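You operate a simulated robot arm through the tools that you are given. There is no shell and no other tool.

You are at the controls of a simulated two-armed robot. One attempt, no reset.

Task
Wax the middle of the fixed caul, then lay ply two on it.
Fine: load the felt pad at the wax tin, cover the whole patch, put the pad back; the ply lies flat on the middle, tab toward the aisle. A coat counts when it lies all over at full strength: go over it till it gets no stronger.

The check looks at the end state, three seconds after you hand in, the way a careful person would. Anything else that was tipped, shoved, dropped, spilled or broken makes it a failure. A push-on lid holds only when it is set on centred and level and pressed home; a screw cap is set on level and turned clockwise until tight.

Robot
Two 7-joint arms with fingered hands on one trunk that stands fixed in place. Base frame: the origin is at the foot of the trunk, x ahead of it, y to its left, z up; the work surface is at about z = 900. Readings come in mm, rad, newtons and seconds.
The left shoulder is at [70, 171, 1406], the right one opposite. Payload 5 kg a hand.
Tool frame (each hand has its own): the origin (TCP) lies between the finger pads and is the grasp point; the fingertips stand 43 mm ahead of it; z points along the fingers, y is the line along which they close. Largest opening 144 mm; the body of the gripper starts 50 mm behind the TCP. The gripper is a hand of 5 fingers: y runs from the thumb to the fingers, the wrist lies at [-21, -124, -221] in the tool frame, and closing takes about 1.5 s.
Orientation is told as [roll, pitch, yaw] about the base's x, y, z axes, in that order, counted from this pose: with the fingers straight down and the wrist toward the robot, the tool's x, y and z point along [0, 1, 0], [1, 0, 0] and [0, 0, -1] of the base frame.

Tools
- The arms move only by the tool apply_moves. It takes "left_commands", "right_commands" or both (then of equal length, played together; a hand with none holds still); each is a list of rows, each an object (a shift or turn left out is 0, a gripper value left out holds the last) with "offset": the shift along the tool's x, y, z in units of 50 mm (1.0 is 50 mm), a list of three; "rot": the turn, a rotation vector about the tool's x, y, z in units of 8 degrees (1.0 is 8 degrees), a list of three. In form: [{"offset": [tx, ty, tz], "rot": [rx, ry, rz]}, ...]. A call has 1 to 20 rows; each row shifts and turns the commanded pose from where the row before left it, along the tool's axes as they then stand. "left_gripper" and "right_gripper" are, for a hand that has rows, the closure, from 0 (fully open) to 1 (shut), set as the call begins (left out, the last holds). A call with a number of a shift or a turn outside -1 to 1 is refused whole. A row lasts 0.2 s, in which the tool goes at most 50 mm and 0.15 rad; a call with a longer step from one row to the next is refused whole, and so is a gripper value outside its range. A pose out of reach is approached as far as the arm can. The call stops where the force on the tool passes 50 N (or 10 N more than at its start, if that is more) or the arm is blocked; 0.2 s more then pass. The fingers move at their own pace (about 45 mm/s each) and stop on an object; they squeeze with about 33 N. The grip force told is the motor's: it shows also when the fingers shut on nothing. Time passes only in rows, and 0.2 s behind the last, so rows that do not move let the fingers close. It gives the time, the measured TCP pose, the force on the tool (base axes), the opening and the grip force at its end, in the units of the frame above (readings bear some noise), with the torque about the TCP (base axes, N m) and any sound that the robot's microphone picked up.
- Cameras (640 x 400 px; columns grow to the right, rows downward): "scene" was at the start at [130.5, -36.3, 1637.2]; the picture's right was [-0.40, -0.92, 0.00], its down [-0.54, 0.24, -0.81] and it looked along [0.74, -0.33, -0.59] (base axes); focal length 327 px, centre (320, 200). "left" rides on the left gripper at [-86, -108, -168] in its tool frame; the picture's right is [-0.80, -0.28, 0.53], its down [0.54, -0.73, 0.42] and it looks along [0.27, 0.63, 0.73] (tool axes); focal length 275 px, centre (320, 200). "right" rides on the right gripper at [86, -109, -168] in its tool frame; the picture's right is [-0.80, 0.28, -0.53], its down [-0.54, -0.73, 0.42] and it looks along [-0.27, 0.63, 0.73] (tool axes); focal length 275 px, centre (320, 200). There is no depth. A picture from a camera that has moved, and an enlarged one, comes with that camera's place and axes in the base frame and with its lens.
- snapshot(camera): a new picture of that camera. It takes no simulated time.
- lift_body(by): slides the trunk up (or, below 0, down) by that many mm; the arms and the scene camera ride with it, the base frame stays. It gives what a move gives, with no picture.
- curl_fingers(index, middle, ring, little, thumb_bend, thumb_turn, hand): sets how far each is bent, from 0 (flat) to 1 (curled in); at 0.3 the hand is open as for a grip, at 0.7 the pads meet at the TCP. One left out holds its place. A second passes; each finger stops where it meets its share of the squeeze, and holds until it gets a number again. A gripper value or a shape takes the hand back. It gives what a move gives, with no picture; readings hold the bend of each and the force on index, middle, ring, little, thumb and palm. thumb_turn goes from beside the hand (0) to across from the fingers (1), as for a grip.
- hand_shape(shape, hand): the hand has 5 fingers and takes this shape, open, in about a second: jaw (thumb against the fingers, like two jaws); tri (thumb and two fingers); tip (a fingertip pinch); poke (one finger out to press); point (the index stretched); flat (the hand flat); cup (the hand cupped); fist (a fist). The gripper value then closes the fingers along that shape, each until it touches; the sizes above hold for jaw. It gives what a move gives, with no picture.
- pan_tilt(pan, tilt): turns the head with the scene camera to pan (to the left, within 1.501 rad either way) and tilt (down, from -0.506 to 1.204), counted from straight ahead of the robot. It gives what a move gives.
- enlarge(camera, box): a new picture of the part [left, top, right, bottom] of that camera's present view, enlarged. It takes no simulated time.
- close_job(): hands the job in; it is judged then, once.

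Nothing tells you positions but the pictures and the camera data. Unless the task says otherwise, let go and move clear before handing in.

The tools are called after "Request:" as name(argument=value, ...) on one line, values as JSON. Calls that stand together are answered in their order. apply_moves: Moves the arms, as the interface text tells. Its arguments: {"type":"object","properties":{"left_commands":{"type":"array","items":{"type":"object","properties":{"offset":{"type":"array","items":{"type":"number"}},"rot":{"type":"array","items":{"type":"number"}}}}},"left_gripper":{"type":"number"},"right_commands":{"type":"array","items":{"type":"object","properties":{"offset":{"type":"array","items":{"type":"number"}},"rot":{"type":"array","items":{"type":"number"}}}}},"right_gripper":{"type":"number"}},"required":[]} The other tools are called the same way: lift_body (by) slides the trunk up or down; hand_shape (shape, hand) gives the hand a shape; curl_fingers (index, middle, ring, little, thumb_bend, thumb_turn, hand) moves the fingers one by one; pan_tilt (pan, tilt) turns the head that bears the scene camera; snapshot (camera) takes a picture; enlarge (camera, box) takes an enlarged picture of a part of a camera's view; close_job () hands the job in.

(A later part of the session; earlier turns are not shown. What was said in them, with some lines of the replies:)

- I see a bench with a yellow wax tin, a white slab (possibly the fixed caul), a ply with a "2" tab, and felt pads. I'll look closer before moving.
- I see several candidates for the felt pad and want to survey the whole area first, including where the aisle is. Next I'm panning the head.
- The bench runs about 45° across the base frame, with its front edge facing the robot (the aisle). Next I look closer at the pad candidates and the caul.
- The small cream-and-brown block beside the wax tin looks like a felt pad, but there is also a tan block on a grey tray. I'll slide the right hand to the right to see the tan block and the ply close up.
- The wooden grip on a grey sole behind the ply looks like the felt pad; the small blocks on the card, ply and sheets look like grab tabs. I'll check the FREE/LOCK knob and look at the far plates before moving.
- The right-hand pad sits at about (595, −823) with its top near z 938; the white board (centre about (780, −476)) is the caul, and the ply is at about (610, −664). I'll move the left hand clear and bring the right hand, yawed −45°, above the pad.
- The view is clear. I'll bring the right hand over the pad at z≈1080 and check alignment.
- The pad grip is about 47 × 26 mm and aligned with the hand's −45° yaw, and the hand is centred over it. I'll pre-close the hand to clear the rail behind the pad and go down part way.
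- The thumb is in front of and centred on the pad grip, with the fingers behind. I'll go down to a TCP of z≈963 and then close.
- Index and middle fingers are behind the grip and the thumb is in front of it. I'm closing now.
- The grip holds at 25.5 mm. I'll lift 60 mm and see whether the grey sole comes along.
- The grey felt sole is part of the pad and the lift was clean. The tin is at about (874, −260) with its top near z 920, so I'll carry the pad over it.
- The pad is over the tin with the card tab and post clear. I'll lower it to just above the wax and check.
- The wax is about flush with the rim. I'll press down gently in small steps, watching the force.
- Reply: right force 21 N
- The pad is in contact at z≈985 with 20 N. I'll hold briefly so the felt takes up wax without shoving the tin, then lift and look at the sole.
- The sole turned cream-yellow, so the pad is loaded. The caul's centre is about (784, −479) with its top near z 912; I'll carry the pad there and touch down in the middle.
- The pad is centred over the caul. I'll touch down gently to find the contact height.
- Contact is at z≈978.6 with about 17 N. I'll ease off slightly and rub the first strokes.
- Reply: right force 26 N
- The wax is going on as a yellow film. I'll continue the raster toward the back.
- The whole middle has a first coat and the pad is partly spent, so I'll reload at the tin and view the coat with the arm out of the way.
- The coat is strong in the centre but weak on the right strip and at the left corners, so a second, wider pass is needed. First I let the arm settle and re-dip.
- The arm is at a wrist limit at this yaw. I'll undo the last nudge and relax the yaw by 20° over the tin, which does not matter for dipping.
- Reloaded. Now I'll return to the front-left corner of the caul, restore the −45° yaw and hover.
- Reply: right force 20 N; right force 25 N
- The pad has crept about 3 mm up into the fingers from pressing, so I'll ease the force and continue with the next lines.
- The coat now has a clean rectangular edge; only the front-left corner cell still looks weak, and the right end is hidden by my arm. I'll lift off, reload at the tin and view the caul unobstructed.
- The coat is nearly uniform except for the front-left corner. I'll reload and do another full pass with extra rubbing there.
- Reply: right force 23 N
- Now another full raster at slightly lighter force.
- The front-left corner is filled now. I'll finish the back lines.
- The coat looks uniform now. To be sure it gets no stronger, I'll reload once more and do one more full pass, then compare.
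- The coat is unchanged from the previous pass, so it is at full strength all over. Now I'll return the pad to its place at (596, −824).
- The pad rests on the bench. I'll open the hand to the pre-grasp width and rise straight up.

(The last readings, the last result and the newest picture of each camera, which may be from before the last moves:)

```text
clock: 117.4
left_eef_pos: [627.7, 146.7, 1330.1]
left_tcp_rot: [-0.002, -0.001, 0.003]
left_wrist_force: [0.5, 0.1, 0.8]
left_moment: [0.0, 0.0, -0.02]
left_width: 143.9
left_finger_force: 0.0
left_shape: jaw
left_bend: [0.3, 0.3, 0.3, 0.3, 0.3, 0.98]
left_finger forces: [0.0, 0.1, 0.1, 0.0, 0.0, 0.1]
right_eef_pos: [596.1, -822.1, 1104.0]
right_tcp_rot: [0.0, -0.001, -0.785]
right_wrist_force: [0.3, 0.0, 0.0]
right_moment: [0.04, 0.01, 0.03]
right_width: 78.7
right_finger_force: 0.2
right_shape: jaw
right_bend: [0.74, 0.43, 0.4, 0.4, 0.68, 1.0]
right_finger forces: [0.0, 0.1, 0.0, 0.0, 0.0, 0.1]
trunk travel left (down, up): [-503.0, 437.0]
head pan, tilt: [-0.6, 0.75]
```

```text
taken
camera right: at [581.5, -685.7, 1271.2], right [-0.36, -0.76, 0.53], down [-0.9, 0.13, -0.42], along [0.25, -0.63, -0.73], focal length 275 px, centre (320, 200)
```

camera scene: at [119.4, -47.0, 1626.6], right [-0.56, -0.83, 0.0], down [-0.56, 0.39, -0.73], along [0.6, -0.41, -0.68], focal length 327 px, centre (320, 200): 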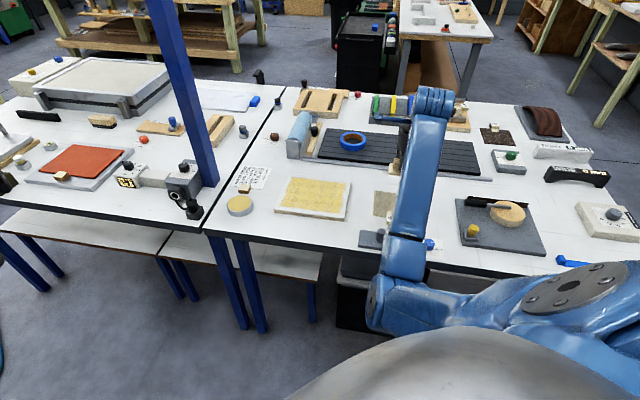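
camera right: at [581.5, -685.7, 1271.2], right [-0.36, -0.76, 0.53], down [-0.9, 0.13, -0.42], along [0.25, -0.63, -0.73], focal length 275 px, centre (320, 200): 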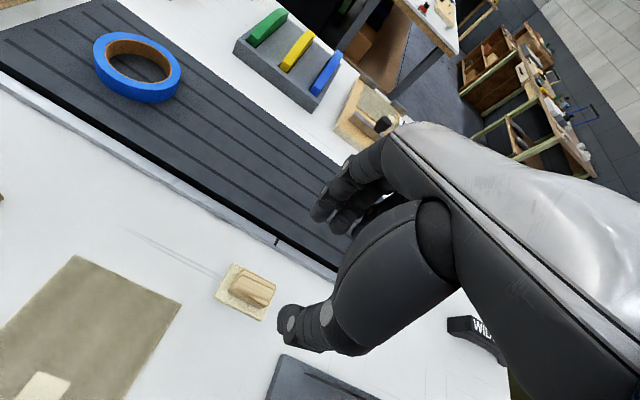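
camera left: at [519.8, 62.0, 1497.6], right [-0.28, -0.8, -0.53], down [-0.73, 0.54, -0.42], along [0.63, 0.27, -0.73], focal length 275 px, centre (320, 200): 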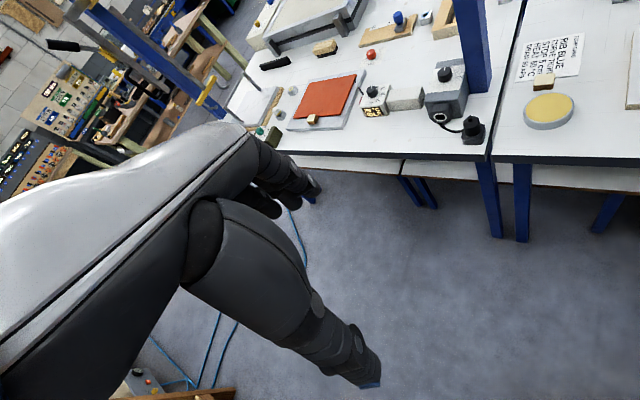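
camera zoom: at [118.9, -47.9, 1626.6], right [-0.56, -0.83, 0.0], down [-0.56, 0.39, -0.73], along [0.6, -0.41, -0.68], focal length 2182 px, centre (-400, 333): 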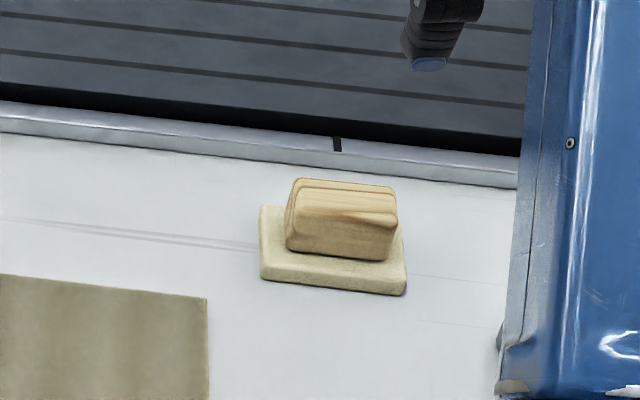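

The pad is back exactly in its place. Next is ply two: its tab is at about (559, −613), so I'll hover over it for a close look.

Request:
apply_moves(right_commands=[{"offset": [0.405, -0.58, 0]}, {"offset": [0.405, -0.58, 0]}, {"offset": [0.405, -0.58, 0]}, {"offset": [0.405, -0.58, 0]}, {"offset": [0.405, -0.58, 0]}, {"offset": [0.405, -0.58, 0]}, {"offset": [0, 0, 0.6]}, {}])

Request:
snapshot(camera="right")

Request:
enlarge(camera="right", box=[190, 240, 318, 330])

Request:
snapshot(camera="scene")

```text
clock: 119.2
left_eef_pos: [627.3, 147.7, 1330.3]
left_tcp_rot: [-0.001, -0.001, 0.0]
left_wrist_force: [-0.9, 0.7, 0.2]
left_moment: [-0.02, -0.03, 0.01]
left_width: 143.6
left_finger_force: 0.1
left_shape: jaw
left_bend: [0.3, 0.3, 0.3, 0.3, 0.3, 0.98]
left_finger forces: [0.1, 0.0, 0.1, 0.1, 0.0, 0.1]
right_eef_pos: [560.4, -610.3, 1070.6]
right_tcp_rot: [0.001, 0.001, -0.785]
right_wrist_force: [-0.4, -0.5, -0.2]
right_moment: [-0.03, -0.01, 0.02]
right_width: 78.8
right_finger_force: 0.0
right_shape: jaw
right_bend: [0.74, 0.43, 0.4, 0.4, 0.68, 1.0]
right_finger forces: [0.1, 0.1, 0.0, 0.0, 0.1, 0.0]
trunk travel left (down, up): [-503.0, 437.0]
head pan, tilt: [-0.6, 0.75]
```

```text
taken
camera right: at [544.0, -475.1, 1238.6], right [-0.36, -0.76, 0.53], down [-0.9, 0.13, -0.42], along [0.25, -0.63, -0.73], focal length 275 px, centre (320, 200)
```

right: 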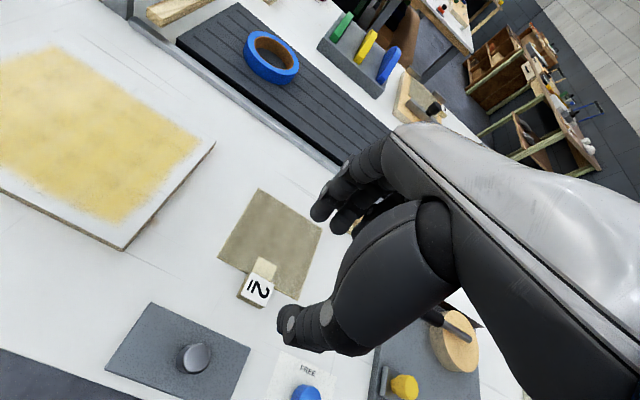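

```text
4.44 times, centred on (254, 285) of right
camera zoom: at [544.0, -475.1, 1238.6], right [-0.36, -0.76, 0.53], down [-0.9, 0.13, -0.42], along [0.25, -0.63, -0.73], focal length 1224 px, centre (613, -178)
```

zoom: 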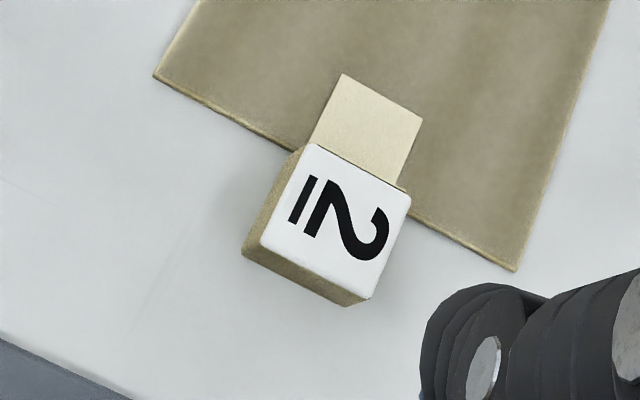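

```text
taken
camera scene: at [118.8, -47.7, 1626.6], right [-0.56, -0.83, 0.0], down [-0.56, 0.39, -0.73], along [0.6, -0.41, -0.68], focal length 327 px, centre (320, 200)
```

scene: 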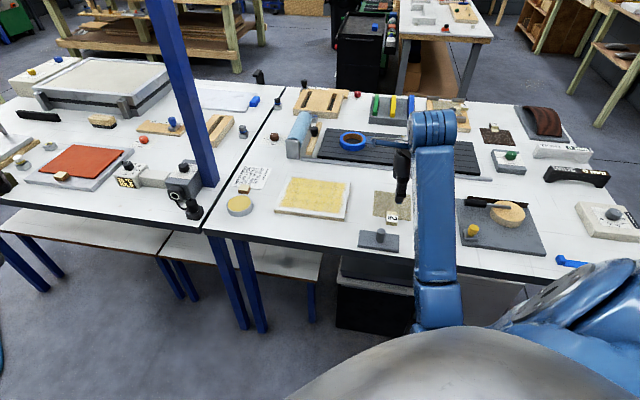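

The tab is about 33 × 29 × 17 mm, centred at (558, −613). I'll align and descend, stopping a little above.

Request:
apply_moves(right_commands=[{"offset": [-0.065, 0, 0.3]}, {"offset": [0, 0, 0.6]}, {"offset": [0, 0, 0.6]}, {"offset": [0, 0, 0.4]}, {"offset": [0, 0, 0.2]}, {}])

Request:
enlarge(camera="scene", box=[340, 160, 468, 240])

Request:
enlarge(camera="right", box=[190, 160, 390, 360])

```text
clock: 120.6
left_eef_pos: [628.4, 148.7, 1328.6]
left_tcp_rot: [-0.001, 0.0, 0.0]
left_wrist_force: [-0.4, -0.9, -0.2]
left_moment: [-0.02, 0.01, -0.01]
left_width: 143.7
left_finger_force: 0.0
left_shape: jaw
left_bend: [0.3, 0.3, 0.3, 0.3, 0.3, 0.98]
left_finger forces: [0.0, 0.1, 0.0, 0.0, 0.0, 0.0]
right_eef_pos: [556.5, -615.7, 966.1]
right_tcp_rot: [-0.001, 0.001, -0.785]
right_wrist_force: [0.5, 0.2, 1.0]
right_moment: [0.0, -0.01, -0.01]
right_width: 79.0
right_finger_force: 0.1
right_shape: jaw
right_bend: [0.74, 0.43, 0.4, 0.4, 0.68, 1.0]
right_finger forces: [0.0, 0.0, 0.1, 0.0, 0.0, 0.1]
trunk travel left (down, up): [-503.0, 437.0]
head pan, tilt: [-0.6, 0.75]
```

```text
5.00 times, centred on (404, 200) of scene
camera zoom: at [118.8, -47.5, 1626.6], right [-0.56, -0.83, 0.0], down [-0.56, 0.39, -0.73], along [0.6, -0.41, -0.68], focal length 1637 px, centre (-100, 200)
```

zoom: 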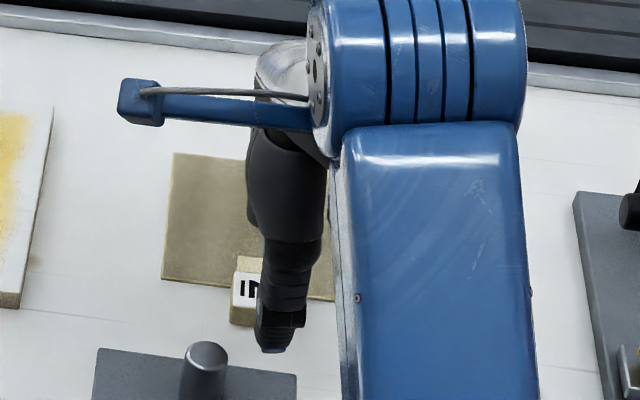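

```text
2.00 times, centred on (290, 260) of right
camera zoom: at [540.6, -478.8, 1134.3], right [-0.36, -0.76, 0.53], down [-0.9, 0.13, -0.42], along [0.25, -0.63, -0.73], focal length 551 px, centre (380, 80)
```

zoom: 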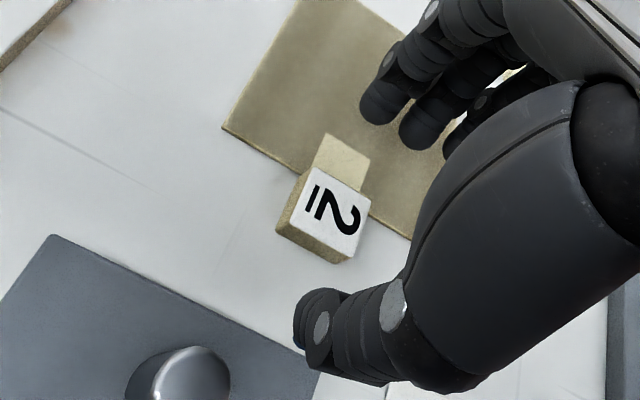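

The thumb would pass close to the grey knob block, so I'll pre-close to about 55 mm, centre on the tab, and then descend.

Request:
apply_moves(right_commands=[{"offset": [0.1, -0.01, 0]}, {}, {}, {}], right_gripper=0.62)

Request:
enlarge(camera="right", box=[190, 160, 390, 360])

```text
clock: 121.6
left_eef_pos: [626.9, 147.5, 1329.5]
left_tcp_rot: [0.001, 0.001, 0.0]
left_wrist_force: [0.5, 0.6, -0.7]
left_moment: [0.0, 0.01, 0.02]
left_width: 143.7
left_finger_force: 0.0
left_shape: jaw
left_bend: [0.3, 0.3, 0.3, 0.3, 0.3, 0.98]
left_finger forces: [0.0, 0.1, 0.1, 0.1, 0.0, 0.1]
right_eef_pos: [560.2, -611.2, 967.2]
right_tcp_rot: [0.0, 0.0, -0.784]
right_wrist_force: [-0.6, -0.3, -0.6]
right_moment: [0.0, 0.03, -0.04]
right_width: 55.3
right_finger_force: 0.0
right_shape: jaw
right_bend: [0.74, 0.5, 0.47, 0.44, 0.73, 1.0]
right_finger forces: [0.0, 0.0, 0.1, 0.0, 0.0, 0.0]
trunk travel left (down, up): [-503.0, 437.0]
head pan, tilt: [-0.6, 0.75]
```

```text
2.00 times, centred on (290, 260) of right
camera zoom: at [544.1, -474.4, 1134.5], right [-0.36, -0.76, 0.53], down [-0.9, 0.13, -0.42], along [0.25, -0.63, -0.73], focal length 551 px, centre (380, 80)
```

zoom: 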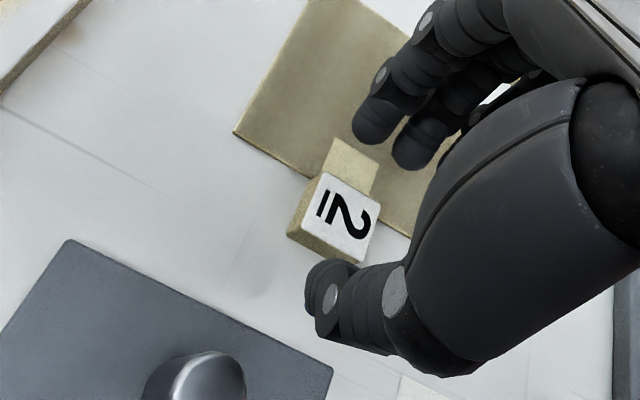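

Request:
apply_moves(right_commands=[{"offset": [-0.01, 0, 0.15]}, {"offset": [0, 0, 0.12]}, {"offset": [0, 0, 0.08]}, {}])

Request:
enlarge(camera="right", box=[190, 160, 390, 360])

Request:
enlarge(camera="scene", box=[370, 190, 434, 230])

```text
clock: 122.6
left_eef_pos: [627.6, 147.4, 1330.6]
left_tcp_rot: [0.0, -0.001, 0.0]
left_wrist_force: [0.0, -0.5, 0.3]
left_moment: [-0.02, 0.04, 0.01]
left_width: 144.0
left_finger_force: 0.0
left_shape: jaw
left_bend: [0.3, 0.3, 0.3, 0.3, 0.3, 0.98]
left_finger forces: [0.0, 0.0, 0.0, 0.1, 0.0, 0.0]
right_eef_pos: [560.1, -613.2, 949.3]
right_tcp_rot: [0.001, 0.0, -0.786]
right_wrist_force: [0.3, -0.4, -0.1]
right_moment: [-0.01, 0.03, 0.02]
right_width: 55.1
right_finger_force: 0.0
right_shape: jaw
right_bend: [0.74, 0.5, 0.47, 0.44, 0.73, 1.0]
right_finger forces: [0.0, 0.0, 0.1, 0.0, 0.0, 0.0]
trunk travel left (down, up): [-503.0, 437.0]
head pan, tilt: [-0.6, 0.75]
```

```text
2.00 times, centred on (290, 260) of right
camera zoom: at [543.5, -475.9, 1117.4], right [-0.36, -0.76, 0.53], down [-0.9, 0.13, -0.42], along [0.25, -0.63, -0.73], focal length 551 px, centre (380, 80)
```

zoom: 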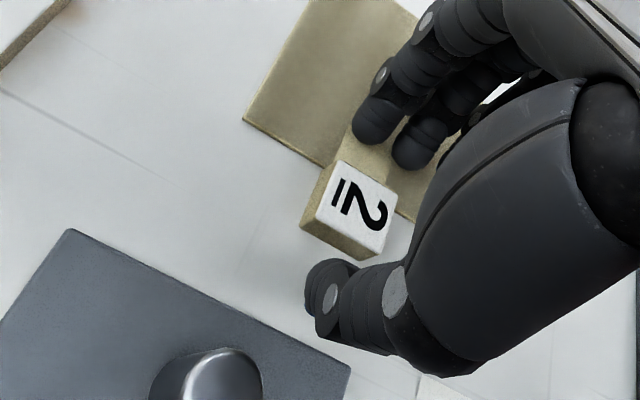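

```text
10.00 times, centred on (402, 210) of scene
camera zoom: at [118.7, -47.6, 1626.6], right [-0.56, -0.83, 0.0], down [-0.56, 0.39, -0.73], along [0.6, -0.41, -0.68], focal length 3274 px, centre (-500, 100)
```

zoom: 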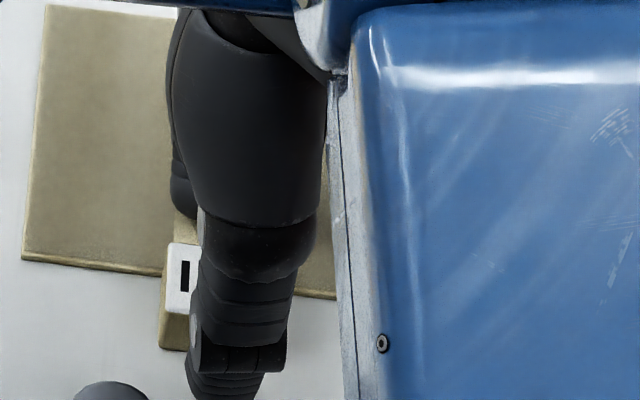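

Index and middle are slightly to the right of the tab's centre, so I'll shift 5 mm and then close on the tab.

Request:
apply_moves(right_commands=[{"offset": [0.1, 0, 0]}, {}])

Request:
apply_moves(right_commands=[{}, {}, {}, {}, {}, {}], right_gripper=1.0)

Request:
enlarge(camera="right", box=[190, 160, 390, 360])

Request:
enlarge(camera="scene", box=[354, 180, 450, 240])

```text
clock: 123.2
left_eef_pos: [628.4, 147.7, 1329.8]
left_tcp_rot: [-0.001, 0.0, 0.0]
left_wrist_force: [0.6, -0.5, -0.5]
left_moment: [0.0, 0.0, -0.01]
left_width: 143.4
left_finger_force: 0.1
left_shape: jaw
left_bend: [0.3, 0.3, 0.3, 0.3, 0.3, 0.98]
left_finger forces: [0.0, 0.0, 0.0, 0.0, 0.0, 0.0]
right_eef_pos: [562.3, -610.5, 949.5]
right_tcp_rot: [0.002, 0.0, -0.785]
right_wrist_force: [0.1, 0.8, -0.4]
right_moment: [-0.02, -0.02, -0.02]
right_width: 55.3
right_finger_force: 0.0
right_shape: jaw
right_bend: [0.74, 0.5, 0.47, 0.44, 0.73, 1.0]
right_finger forces: [0.0, 0.1, 0.0, 0.1, 0.0, 0.0]
trunk travel left (down, up): [-503.0, 437.0]
head pan, tilt: [-0.6, 0.75]
```

```text
clock: 124.6
left_eef_pos: [627.9, 149.4, 1329.9]
left_tcp_rot: [0.0, 0.0, 0.001]
left_wrist_force: [-0.5, 0.2, -0.6]
left_moment: [0.0, 0.0, -0.01]
left_width: 143.7
left_finger_force: 0.1
left_shape: jaw
left_bend: [0.3, 0.3, 0.3, 0.3, 0.3, 0.98]
left_finger forces: [0.0, 0.0, 0.1, 0.1, 0.0, 0.1]
right_eef_pos: [562.8, -608.5, 949.3]
right_tcp_rot: [0.001, -0.001, -0.784]
right_wrist_force: [-0.6, -0.7, 0.8]
right_moment: [-0.07, -0.08, 0.03]
right_width: 24.9
right_finger_force: 32.5
right_shape: jaw
right_bend: [0.73, 0.6, 0.64, 0.62, 0.75, 1.0]
right_finger forces: [17.7, 10.1, 0.0, 0.1, 27.9, 0.0]
trunk travel left (down, up): [-503.0, 437.0]
head pan, tilt: [-0.6, 0.75]
```

```text
2.00 times, centred on (290, 260) of right
camera zoom: at [546.9, -472.3, 1117.5], right [-0.36, -0.76, 0.53], down [-0.9, 0.13, -0.42], along [0.25, -0.63, -0.73], focal length 551 px, centre (380, 80)
```

zoom: 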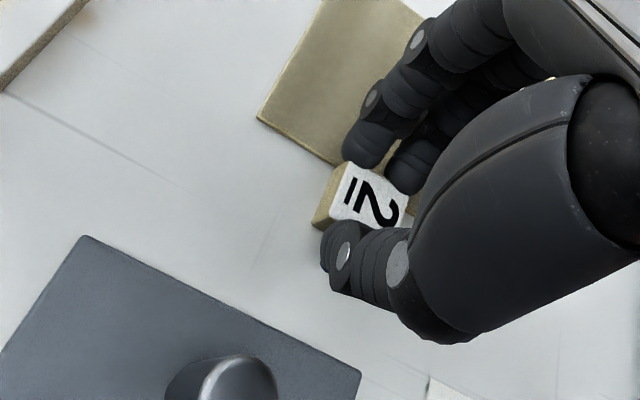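

```text
6.67 times, centred on (402, 210) of scene
camera zoom: at [118.7, -47.5, 1626.6], right [-0.56, -0.83, 0.0], down [-0.56, 0.39, -0.73], along [0.6, -0.41, -0.68], focal length 2182 px, centre (-227, 133)
```

zoom: 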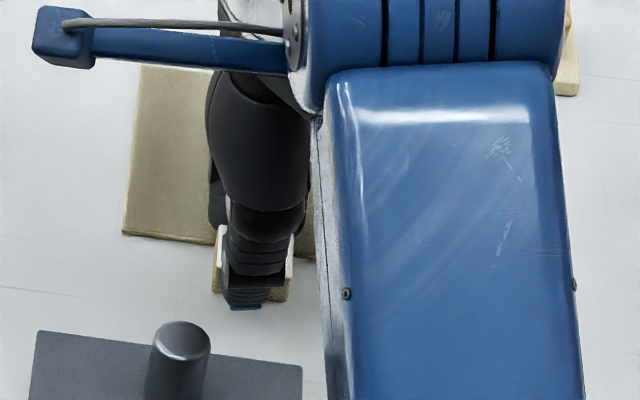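

Firm grip on the tab (index, middle, thumb). I'll lift slowly and check that the ply stays level.

Request:
apply_moves(right_commands=[{"offset": [0, 0, -0.2]}, {"offset": [0, 0, -0.3]}, {"offset": [0, 0, -0.5]}, {"offset": [0, 0, -0.5]}, {}])

Request:
snapshot(camera="right")

Request:
enlarge(camera="scene", box=[330, 130, 490, 230])

```text
clock: 125.8
left_eef_pos: [626.9, 149.1, 1329.8]
left_tcp_rot: [-0.001, 0.002, 0.001]
left_wrist_force: [0.1, -0.2, 0.3]
left_moment: [-0.01, 0.03, 0.0]
left_width: 143.7
left_finger_force: 0.0
left_shape: jaw
left_bend: [0.3, 0.3, 0.3, 0.3, 0.3, 0.98]
left_finger forces: [0.0, 0.1, 0.0, 0.0, 0.1, 0.1]
right_eef_pos: [562.4, -609.4, 1025.5]
right_tcp_rot: [-0.001, -0.002, -0.785]
right_wrist_force: [-0.8, 0.1, -0.1]
right_moment: [0.04, 0.06, 0.02]
right_width: 24.9
right_finger_force: 33.0
right_shape: jaw
right_bend: [0.73, 0.6, 0.64, 0.62, 0.75, 1.0]
right_finger forces: [18.3, 10.4, 0.0, 0.0, 28.6, 0.0]
trunk travel left (down, up): [-503.0, 437.0]
head pan, tilt: [-0.6, 0.75]
```

```text
taken
camera right: at [546.8, -472.6, 1193.1], right [-0.36, -0.76, 0.53], down [-0.9, 0.13, -0.42], along [0.25, -0.63, -0.73], focal length 275 px, centre (320, 200)
```

right: 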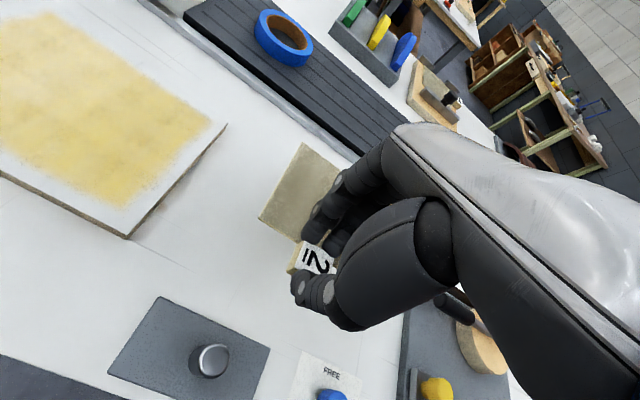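

```text
4.00 times, centred on (410, 180) of scene
camera zoom: at [118.8, -47.7, 1626.6], right [-0.56, -0.83, 0.0], down [-0.56, 0.39, -0.73], along [0.6, -0.41, -0.68], focal length 1310 px, centre (-40, 280)
```

zoom: 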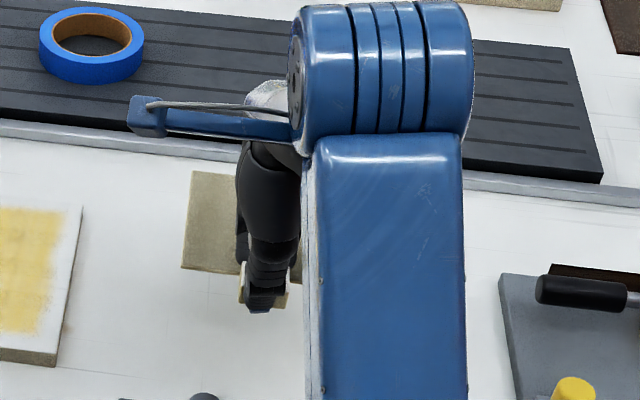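

Request:
enlarge(camera="right", box=[240, 130, 400, 310])

```text
2.22 times, centred on (320, 220) of right
camera zoom: at [546.8, -472.6, 1193.1], right [-0.36, -0.76, 0.53], down [-0.9, 0.13, -0.42], along [0.25, -0.63, -0.73], focal length 612 px, centre (320, 156)
```

zoom: 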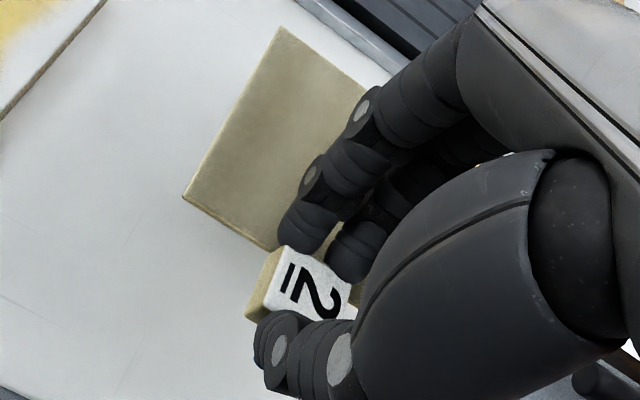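

The ply is level and steady in the hand. I'll carry it over the caul so that the ply's centre ends over the caul's centre.

Request:
apply_moves(right_commands=[{"offset": [0.3, -0.028, 0]}, {"offset": [0.5, -0.028, 0]}, {"offset": [0.6, -0.028, 0]}, {"offset": [0.6, -0.028, 0]}, {"offset": [0.6, -0.028, 0]}, {"offset": [0.6, -0.028, 0]}, {"offset": [0.6, -0.028, 0]}, {"offset": [0.6, -0.028, 0]}, {"offset": [0.492, 0, 0]}, {"offset": [0.2, 0, 0]}, {}, {}])

Request:
snapshot(camera="right")

Request:
enlarge(camera="scene", box=[250, 130, 410, 230])

```text
clock: 128.4
left_eef_pos: [627.2, 147.8, 1329.9]
left_tcp_rot: [0.002, -0.001, 0.0]
left_wrist_force: [-0.2, 0.2, 0.4]
left_moment: [0.01, -0.01, -0.04]
left_width: 143.8
left_finger_force: 0.1
left_shape: jaw
left_bend: [0.3, 0.3, 0.3, 0.3, 0.3, 0.98]
left_finger forces: [0.2, 0.1, 0.0, 0.0, 0.1, 0.0]
right_eef_pos: [734.1, -423.3, 1024.3]
right_tcp_rot: [0.0, 0.0, -0.786]
right_wrist_force: [-0.5, 0.6, -0.5]
right_moment: [0.0, 0.02, 0.02]
right_width: 25.0
right_finger_force: 33.0
right_shape: jaw
right_bend: [0.73, 0.6, 0.64, 0.62, 0.75, 1.0]
right_finger forces: [18.3, 10.2, 0.1, 0.0, 28.6, 0.0]
trunk travel left (down, up): [-503.0, 437.0]
head pan, tilt: [-0.6, 0.75]
```

```text
taken
camera right: at [719.0, -284.8, 1192.5], right [-0.36, -0.76, 0.53], down [-0.9, 0.13, -0.42], along [0.25, -0.63, -0.73], focal length 275 px, centre (320, 200)
```

right: 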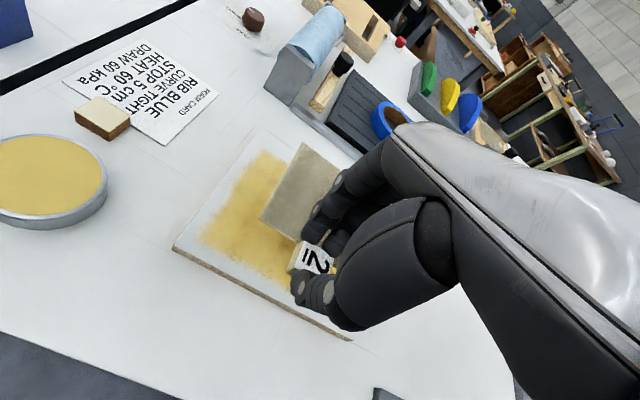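

```text
4.00 times, centred on (330, 180) of scene
camera zoom: at [118.9, -47.4, 1626.6], right [-0.56, -0.83, 0.0], down [-0.56, 0.39, -0.73], along [0.6, -0.41, -0.68], focal length 1310 px, centre (280, 280)
```

zoom: 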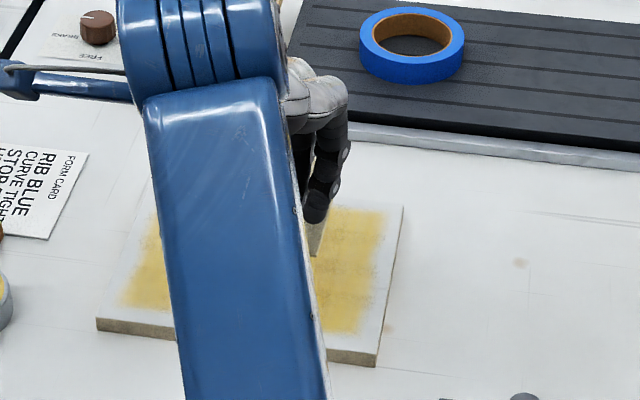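

Request:
apply_moves(right_commands=[{"offset": [0.02, 0, 0.3]}, {"offset": [0, 0, 0.3]}, {"offset": [0, 0, 0.25]}, {"offset": [0, 0, 0.15]}, {}, {}])

Request:
snapshot(camera="right")

Request:
enlarge(camera="right", box=[150, 120, 350, 320])

Request:
enlarge(camera="scene", box=[250, 130, 410, 230])

```text
clock: 129.8
left_eef_pos: [627.6, 148.0, 1329.6]
left_tcp_rot: [-0.002, -0.001, -0.001]
left_wrist_force: [-0.9, 0.0, -0.7]
left_moment: [-0.01, 0.01, 0.0]
left_width: 143.7
left_finger_force: 0.0
left_shape: jaw
left_bend: [0.3, 0.3, 0.3, 0.3, 0.3, 0.98]
left_finger forces: [0.0, 0.0, 0.1, 0.0, 0.0, 0.1]
right_eef_pos: [735.5, -419.9, 974.4]
right_tcp_rot: [0.0, 0.0, -0.785]
right_wrist_force: [-0.6, -0.3, -1.0]
right_moment: [0.02, -0.02, -0.06]
right_width: 25.1
right_finger_force: 33.0
right_shape: jaw
right_bend: [0.73, 0.6, 0.64, 0.62, 0.75, 1.0]
right_finger forces: [18.4, 10.5, 0.0, 0.1, 28.6, 0.1]
trunk travel left (down, up): [-503.0, 437.0]
head pan, tilt: [-0.6, 0.75]
```

```text
taken
camera right: at [720.1, -283.7, 1141.7], right [-0.36, -0.76, 0.53], down [-0.9, 0.13, -0.42], along [0.25, -0.63, -0.73], focal length 275 px, centre (320, 200)
```

right: 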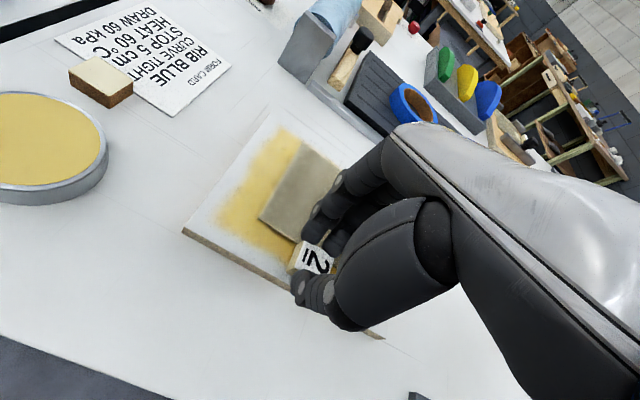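

```text
2.00 times, centred on (250, 220) of right
camera zoom: at [720.1, -283.7, 1141.7], right [-0.36, -0.76, 0.53], down [-0.9, 0.13, -0.42], along [0.25, -0.63, -0.73], focal length 551 px, centre (460, 160)
```

zoom: 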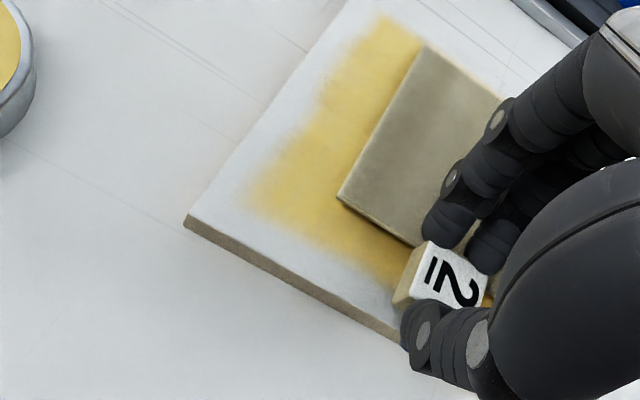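

```text
4.00 times, centred on (330, 180) of scene
camera zoom: at [118.8, -47.6, 1626.6], right [-0.56, -0.83, 0.0], down [-0.56, 0.39, -0.73], along [0.6, -0.41, -0.68], focal length 1310 px, centre (280, 280)
```

zoom: 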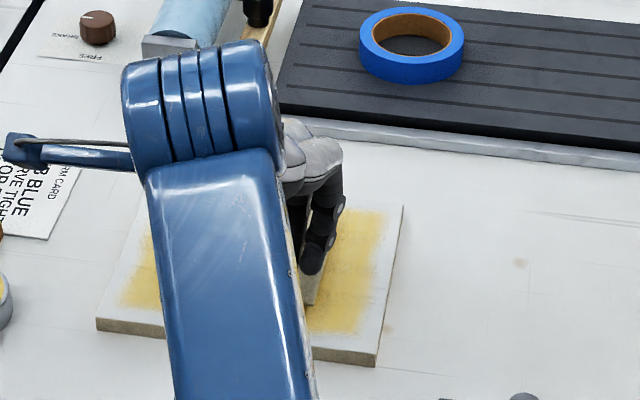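

The ply is about 4 mm too far back, so I'll correct that and lower to contact.

Request:
apply_moves(right_commands=[{"offset": [-0.03, -0.08, 0]}, {"offset": [0, 0, 0.08]}, {"offset": [0, 0, 0.06]}, {"offset": [0, 0, 0.04]}, {}])

Request:
enlarge(camera="right", box=[150, 120, 350, 320])

```text
clock: 131.0
left_eef_pos: [627.5, 148.4, 1329.8]
left_tcp_rot: [0.0, 0.0, -0.001]
left_wrist_force: [0.0, -0.7, 0.3]
left_moment: [-0.02, 0.01, -0.01]
left_width: 143.9
left_finger_force: 0.1
left_shape: jaw
left_bend: [0.3, 0.3, 0.3, 0.3, 0.3, 0.98]
left_finger forces: [0.0, 0.0, 0.1, 0.0, 0.1, 0.1]
right_eef_pos: [732.1, -419.8, 965.8]
right_tcp_rot: [0.0, 0.0, -0.784]
right_wrist_force: [0.1, 1.3, 0.8]
right_moment: [-0.08, -0.12, 0.01]
right_width: 24.9
right_finger_force: 33.6
right_shape: jaw
right_bend: [0.73, 0.6, 0.64, 0.62, 0.75, 1.0]
right_finger forces: [18.0, 10.1, 0.0, 0.0, 28.8, 0.1]
trunk travel left (down, up): [-503.0, 437.0]
head pan, tilt: [-0.6, 0.75]
```

```text
2.00 times, centred on (250, 220) of right
camera zoom: at [716.6, -282.4, 1133.0], right [-0.36, -0.76, 0.53], down [-0.9, 0.13, -0.42], along [0.25, -0.63, -0.73], focal length 551 px, centre (460, 160)
```

zoom: 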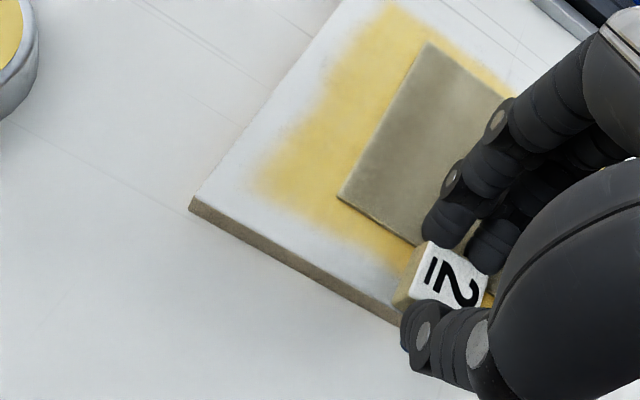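

Request:
apply_moves(right_commands=[{"offset": [0, 0, 0.03]}, {"offset": [0, 0, 0.02]}, {}])

Request:
enlarge(camera="right", box=[190, 120, 390, 320])

Request:
enlarge(camera="scene", box=[270, 150, 366, 230])

```text
clock: 131.8
left_eef_pos: [626.4, 147.1, 1330.0]
left_tcp_rot: [0.001, -0.001, 0.001]
left_wrist_force: [-0.2, -0.1, -0.1]
left_moment: [0.0, 0.01, 0.02]
left_width: 143.9
left_finger_force: 0.0
left_shape: jaw
left_bend: [0.3, 0.3, 0.3, 0.3, 0.3, 0.98]
left_finger forces: [0.1, 0.0, 0.1, 0.0, 0.0, 0.0]
right_eef_pos: [732.0, -420.6, 963.4]
right_tcp_rot: [0.0, -0.004, -0.787]
right_wrist_force: [3.1, -1.5, 12.1]
right_moment: [-0.18, -0.22, 0.03]
right_width: 25.5
right_finger_force: 32.8
right_shape: jaw
right_bend: [0.73, 0.6, 0.64, 0.62, 0.75, 1.0]
right_finger forces: [20.2, 12.2, 0.0, 0.0, 29.5, 0.0]
trunk travel left (down, up): [-503.0, 437.0]
head pan, tilt: [-0.6, 0.75]
```

```text
2.00 times, centred on (290, 220) of right
camera zoom: at [715.6, -281.8, 1132.2], right [-0.36, -0.76, 0.53], down [-0.9, 0.13, -0.43], along [0.26, -0.63, -0.73], focal length 551 px, centre (380, 160)
```

zoom: 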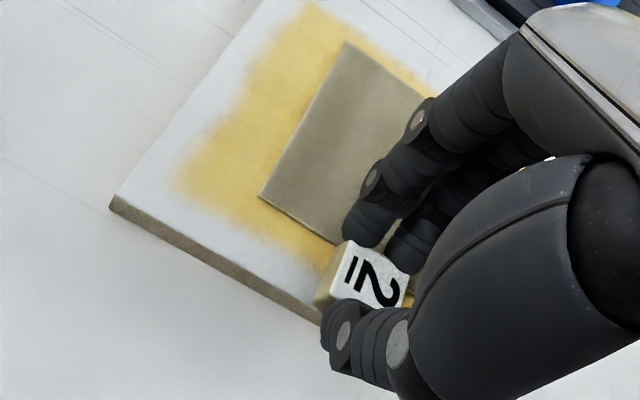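

```text
5.00 times, centred on (318, 190) of scene
camera zoom: at [117.7, -46.8, 1626.9], right [-0.56, -0.83, 0.0], down [-0.56, 0.39, -0.73], along [0.6, -0.41, -0.68], focal length 1637 px, centre (330, 250)
```

zoom: 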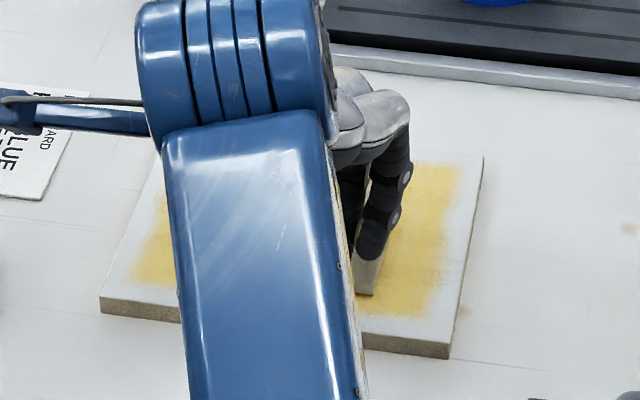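

The ply is down flat, with its centre within about 3 mm of the caul's centre and the tab toward the aisle. I'll ease the pressure and open the hand.

Request:
apply_moves(right_commands=[{"offset": [0, 0, -0.03]}, {}])

Request:
apply_moves(right_commands=[{}, {}, {}, {}, {}, {}], right_gripper=0.55)

Request:
enlarge(camera="right", box=[190, 120, 390, 320])

```text
clock: 132.4
left_eef_pos: [627.5, 148.0, 1330.3]
left_tcp_rot: [0.0, 0.0, -0.001]
left_wrist_force: [-0.7, 0.4, 0.7]
left_moment: [0.0, -0.03, 0.04]
left_width: 143.7
left_finger_force: 0.0
left_shape: jaw
left_bend: [0.3, 0.3, 0.3, 0.3, 0.3, 0.98]
left_finger forces: [0.1, 0.0, 0.1, 0.1, 0.0, 0.1]
right_eef_pos: [732.6, -419.6, 964.9]
right_tcp_rot: [0.0, -0.001, -0.785]
right_wrist_force: [4.0, -3.4, 11.1]
right_moment: [-0.26, -0.21, 0.06]
right_width: 25.2
right_finger_force: 33.2
right_shape: jaw
right_bend: [0.73, 0.6, 0.64, 0.62, 0.75, 1.0]
right_finger forces: [21.1, 12.4, 0.1, 0.0, 28.5, 0.0]
trunk travel left (down, up): [-503.0, 437.0]
head pan, tilt: [-0.6, 0.75]
```

```text
clock: 133.8
left_eef_pos: [627.4, 147.2, 1330.7]
left_tcp_rot: [0.0, 0.001, -0.001]
left_wrist_force: [0.5, -1.2, 0.6]
left_moment: [-0.01, 0.01, -0.03]
left_width: 143.7
left_finger_force: 0.1
left_shape: jaw
left_bend: [0.3, 0.3, 0.3, 0.3, 0.3, 0.98]
left_finger forces: [0.0, 0.1, 0.0, 0.0, 0.1, 0.0]
right_eef_pos: [732.7, -419.3, 963.8]
right_tcp_rot: [0.001, -0.001, -0.785]
right_wrist_force: [0.6, -1.4, 0.0]
right_moment: [-0.01, 0.03, -0.02]
right_width: 64.4
right_finger_force: 0.0
right_shape: jaw
right_bend: [0.74, 0.47, 0.44, 0.42, 0.72, 1.0]
right_finger forces: [0.0, 0.1, 0.1, 0.0, 0.0, 0.0]
trunk travel left (down, up): [-503.0, 437.0]
head pan, tilt: [-0.6, 0.75]
```

```text
2.00 times, centred on (290, 220) of right
camera zoom: at [716.3, -282.0, 1131.4], right [-0.36, -0.76, 0.53], down [-0.9, 0.13, -0.42], along [0.25, -0.63, -0.73], focal length 551 px, centre (380, 160)
```

zoom: 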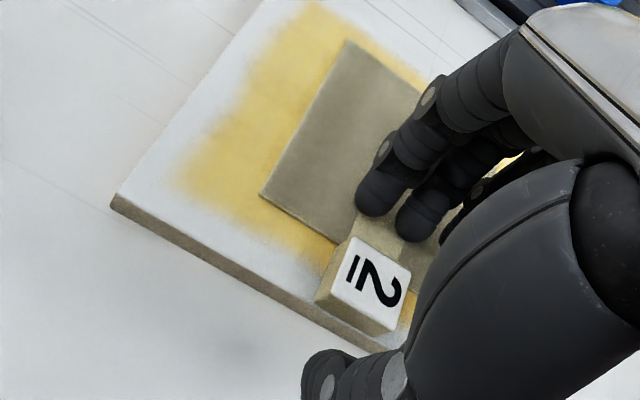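

The ply is released. I'll rise straight up and move the hand back clear of the bench, then inspect everything.

Request:
apply_moves(right_commands=[{"offset": [0, 0, -0.2]}, {"offset": [0, 0, -0.4]}, {"offset": [0, 0, -0.7]}, {"offset": [0, 0, -0.9]}, {"offset": [0, 0, -0.9]}, {"offset": [0, 0, -0.9]}, {"offset": [-0.7, -0.5, -0.3]}, {"offset": [-0.7, -0.5, 0]}, {"offset": [-0.7, -0.5, 0]}, {"offset": [-0.7, -0.5, 0]}, {"offset": [-0.7, -0.5, 0]}, {"offset": [-0.7, -0.3, 0]}, {}])

Request:
snapshot(camera="scene")

Request:
enlarge(camera="scene", box=[220, 150, 380, 250])

Request:
snapshot(camera="right")

```text
clock: 136.6
left_eef_pos: [628.1, 148.2, 1330.0]
left_tcp_rot: [-0.001, 0.001, 0.0]
left_wrist_force: [0.2, -0.4, 0.0]
left_moment: [0.02, 0.0, 0.01]
left_width: 143.7
left_finger_force: 0.1
left_shape: jaw
left_bend: [0.3, 0.3, 0.3, 0.3, 0.3, 0.98]
left_finger forces: [0.1, 0.1, 0.0, 0.0, 0.1, 0.0]
right_eef_pos: [488.1, -472.8, 1178.4]
right_tcp_rot: [-0.002, 0.003, -0.785]
right_wrist_force: [0.7, -0.7, 0.0]
right_moment: [0.02, -0.01, -0.02]
right_width: 64.7
right_finger_force: 0.1
right_shape: jaw
right_bend: [0.74, 0.47, 0.44, 0.42, 0.72, 1.0]
right_finger forces: [0.1, 0.0, 0.0, 0.1, 0.1, 0.1]
right hand out of reach, approached as far as the arm can: row 12
trunk travel left (down, up): [-503.0, 437.0]
head pan, tilt: [-0.6, 0.75]
```

```text
taken
camera scene: at [119.2, -48.0, 1626.5], right [-0.57, -0.82, 0.0], down [-0.56, 0.39, -0.73], along [0.6, -0.41, -0.68], focal length 327 px, centre (320, 200)
```

scene: 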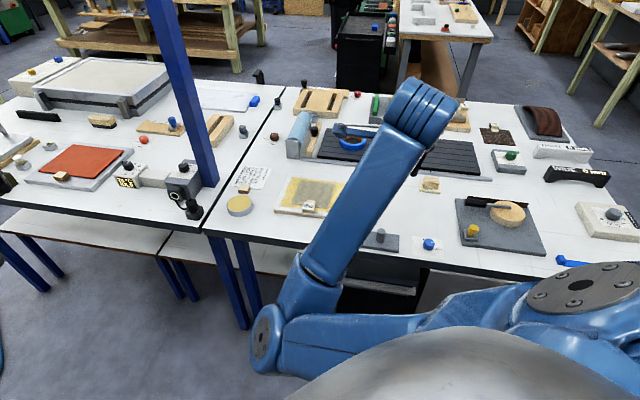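

```text
4.00 times, centred on (300, 200) of scene
camera zoom: at [119.2, -48.0, 1626.5], right [-0.57, -0.82, 0.0], down [-0.56, 0.39, -0.73], along [0.6, -0.41, -0.68], focal length 1310 px, centre (400, 200)
```

zoom: 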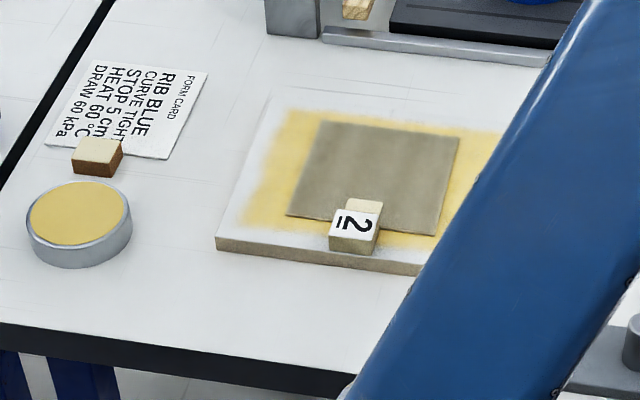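

```text
taken
camera right: at [473.4, -335.7, 1347.4], right [-0.36, -0.76, 0.53], down [-0.9, 0.13, -0.42], along [0.25, -0.63, -0.73], focal length 275 px, centre (320, 200)
```

right: 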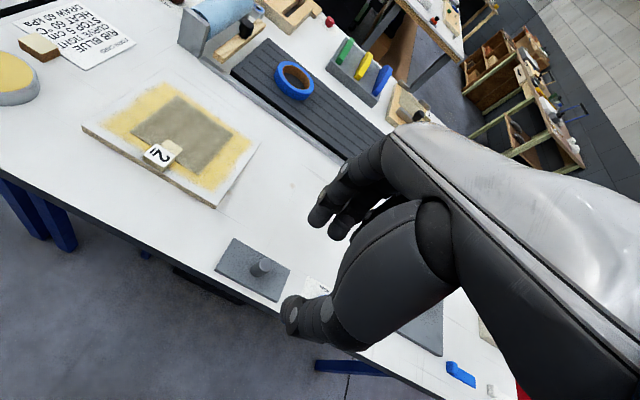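

Request:
enlarge(camera="right", box=[70, 70, 270, 220])

Request:
enlarge(camera="scene", box=[340, 90, 640, 280])

Request:
enlarge(camera="scene", box=[270, 165, 358, 220])

```text
2.67 times, centred on (170, 145) of right
camera zoom: at [473.4, -335.7, 1347.4], right [-0.36, -0.76, 0.53], down [-0.9, 0.13, -0.42], along [0.25, -0.63, -0.73], focal length 734 px, centre (720, 347)
```

zoom: 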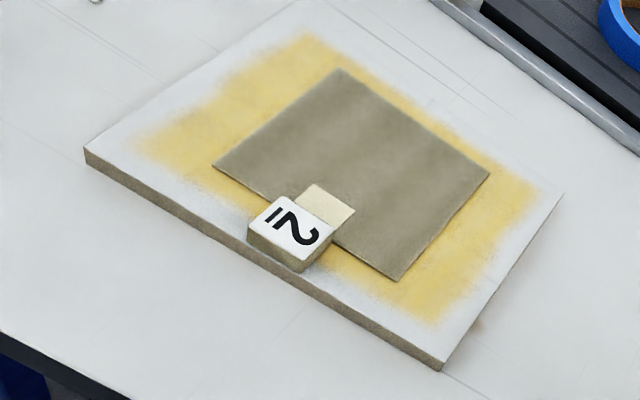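

```text
2.11 times, centred on (490, 185) of scene
camera zoom: at [119.2, -48.0, 1626.5], right [-0.57, -0.82, 0.0], down [-0.56, 0.39, -0.73], along [0.6, -0.41, -0.68], focal length 689 px, centre (-38, 232)
```

zoom: 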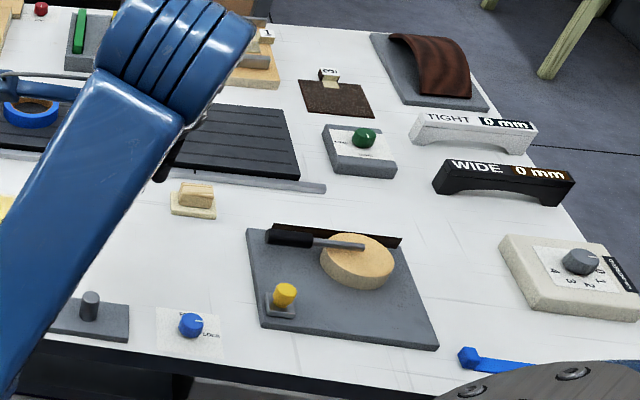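

```text
7.27 times, centred on (314, 192) of scene
camera zoom: at [119.2, -48.0, 1626.5], right [-0.57, -0.82, 0.0], down [-0.56, 0.39, -0.73], along [0.6, -0.41, -0.68], focal length 2381 px, centre (364, 254)
```

zoom: 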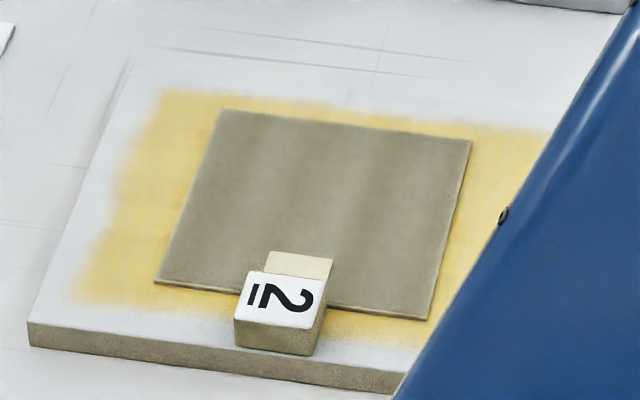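

The result looks right: ply two flat and centred, tin and pad in place. Before handing in I'll look around once to confirm which side is the aisle.

Request:
pan_tilt(pan=1.4, tilt=0.35)

Request:
snapshot(camera="scene")

Request:
pan_tilt(pan=-1.45, tilt=0.35)

Request:
snapshot(camera="scene")

Request:
pan_tilt(pan=-0.6, tilt=0.3)

Request:
snapshot(camera="scene")

```text
clock: 138.6
left_eef_pos: [627.6, 147.7, 1329.2]
left_tcp_rot: [0.001, 0.0, 0.001]
left_wrist_force: [0.1, -0.2, 0.4]
left_moment: [0.01, 0.0, -0.01]
left_width: 144.0
left_finger_force: 0.1
left_shape: jaw
left_bend: [0.3, 0.3, 0.3, 0.3, 0.3, 0.98]
left_finger forces: [0.0, 0.0, 0.0, 0.0, 0.0, 0.0]
right_eef_pos: [489.1, -471.9, 1180.4]
right_tcp_rot: [-0.002, 0.002, -0.787]
right_wrist_force: [0.3, -0.6, -0.4]
right_moment: [0.0, 0.02, 0.02]
right_width: 64.6
right_finger_force: 0.2
right_shape: jaw
right_bend: [0.74, 0.47, 0.44, 0.42, 0.72, 1.0]
right_finger forces: [0.0, 0.0, 0.1, 0.1, 0.1, 0.0]
trunk travel left (down, up): [-503.0, 437.0]
head pan, tilt: [1.4, 0.351]
```

```text
taken
camera scene: at [66.3, 91.1, 1662.3], right [0.99, -0.17, 0.0], down [-0.06, -0.34, -0.94], along [0.16, 0.93, -0.34], focal length 327 px, centre (320, 200)
```

scene: 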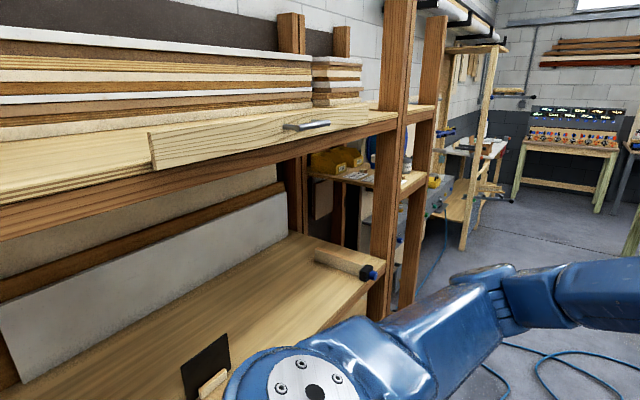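

```text
clock: 141.1
left_eef_pos: [627.9, 147.3, 1329.0]
left_tcp_rot: [0.0, -0.002, 0.001]
left_wrist_force: [-0.5, -0.6, -0.2]
left_moment: [0.01, 0.0, 0.01]
left_width: 143.8
left_finger_force: 0.0
left_shape: jaw
left_bend: [0.3, 0.3, 0.3, 0.3, 0.3, 0.98]
left_finger forces: [0.0, 0.0, 0.1, 0.1, 0.0, 0.1]
right_eef_pos: [488.3, -473.4, 1180.0]
right_tcp_rot: [-0.002, 0.003, -0.784]
right_wrist_force: [-0.2, -0.3, -0.1]
right_moment: [-0.03, -0.04, 0.0]
right_width: 64.7
right_finger_force: 0.1
right_shape: jaw
right_bend: [0.74, 0.47, 0.44, 0.42, 0.72, 1.0]
right_finger forces: [0.1, 0.1, 0.0, 0.0, 0.0, 0.0]
trunk travel left (down, up): [-503.0, 437.0]
head pan, tilt: [-1.45, 0.351]
```

```text
taken
camera scene: at [61.6, -93.1, 1662.3], right [-0.99, -0.12, 0.0], down [-0.04, 0.34, -0.94], along [0.11, -0.93, -0.34], focal length 327 px, centre (320, 200)
```

scene: 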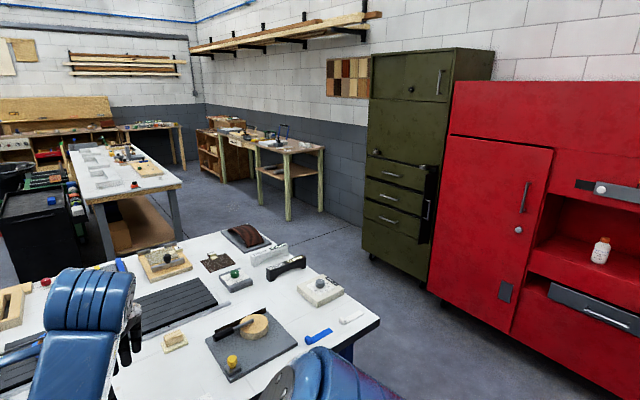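

```text
clock: 142.2
left_eef_pos: [627.1, 148.5, 1329.7]
left_tcp_rot: [0.002, 0.0, 0.0]
left_wrist_force: [-0.2, -0.6, 1.1]
left_moment: [0.02, 0.02, -0.04]
left_width: 143.4
left_finger_force: 0.0
left_shape: jaw
left_bend: [0.3, 0.3, 0.3, 0.3, 0.3, 0.98]
left_finger forces: [0.1, 0.0, 0.0, 0.0, 0.0, 0.0]
right_eef_pos: [488.8, -472.2, 1178.8]
right_tcp_rot: [-0.003, 0.003, -0.785]
right_wrist_force: [-0.6, -0.1, -0.1]
right_moment: [0.0, 0.01, 0.01]
right_width: 64.4
right_finger_force: 0.1
right_shape: jaw
right_bend: [0.74, 0.47, 0.44, 0.42, 0.72, 1.0]
right_finger forces: [0.1, 0.0, 0.1, 0.0, 0.1, 0.0]
trunk travel left (down, up): [-503.0, 437.0]
head pan, tilt: [-0.6, 0.3]
```

```text
taken
camera scene: at [127.4, -53.5, 1667.0], right [-0.57, -0.82, 0.0], down [-0.24, 0.17, -0.96], along [0.79, -0.54, -0.3], focal length 327 px, centre (320, 200)
```

scene: 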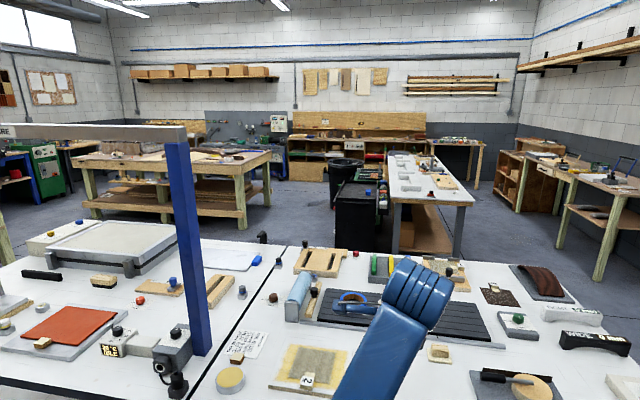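

The robot stands in the aisle between the wood rack and the bench, and ply two's tab points to it. The caul is waxed all over, the pad and tin are in place, the hands are clear, so I'm handing in.

Request:
close_job()

```text
The job is handed in.
```

I waxed the middle of the fixed caul and laid ply two flat on it, and the job is handed in. I have not seen the verdict.

- **Wax:** I took the white board beside the wax tin to be the fixed caul. I loaded the felt pad at the tin four times and went over the patch until a further pass looked no different. The coat looks even right out to its edges.
- **Pad:** It is back on the bench in its original place, released and standing flat. Its sole still shows some wax.
- **Ply two:** It lies flat, about 3 mm off the caul's centre by my measurement. The tab points toward the side where the robot stands, which I took to be the aisle, since nothing in the room is labelled.
- **Everything else:** The tin measured in the same spot at the end. I saw nothing else tipped, shoved or spilled, and both hands are clear of the bench.
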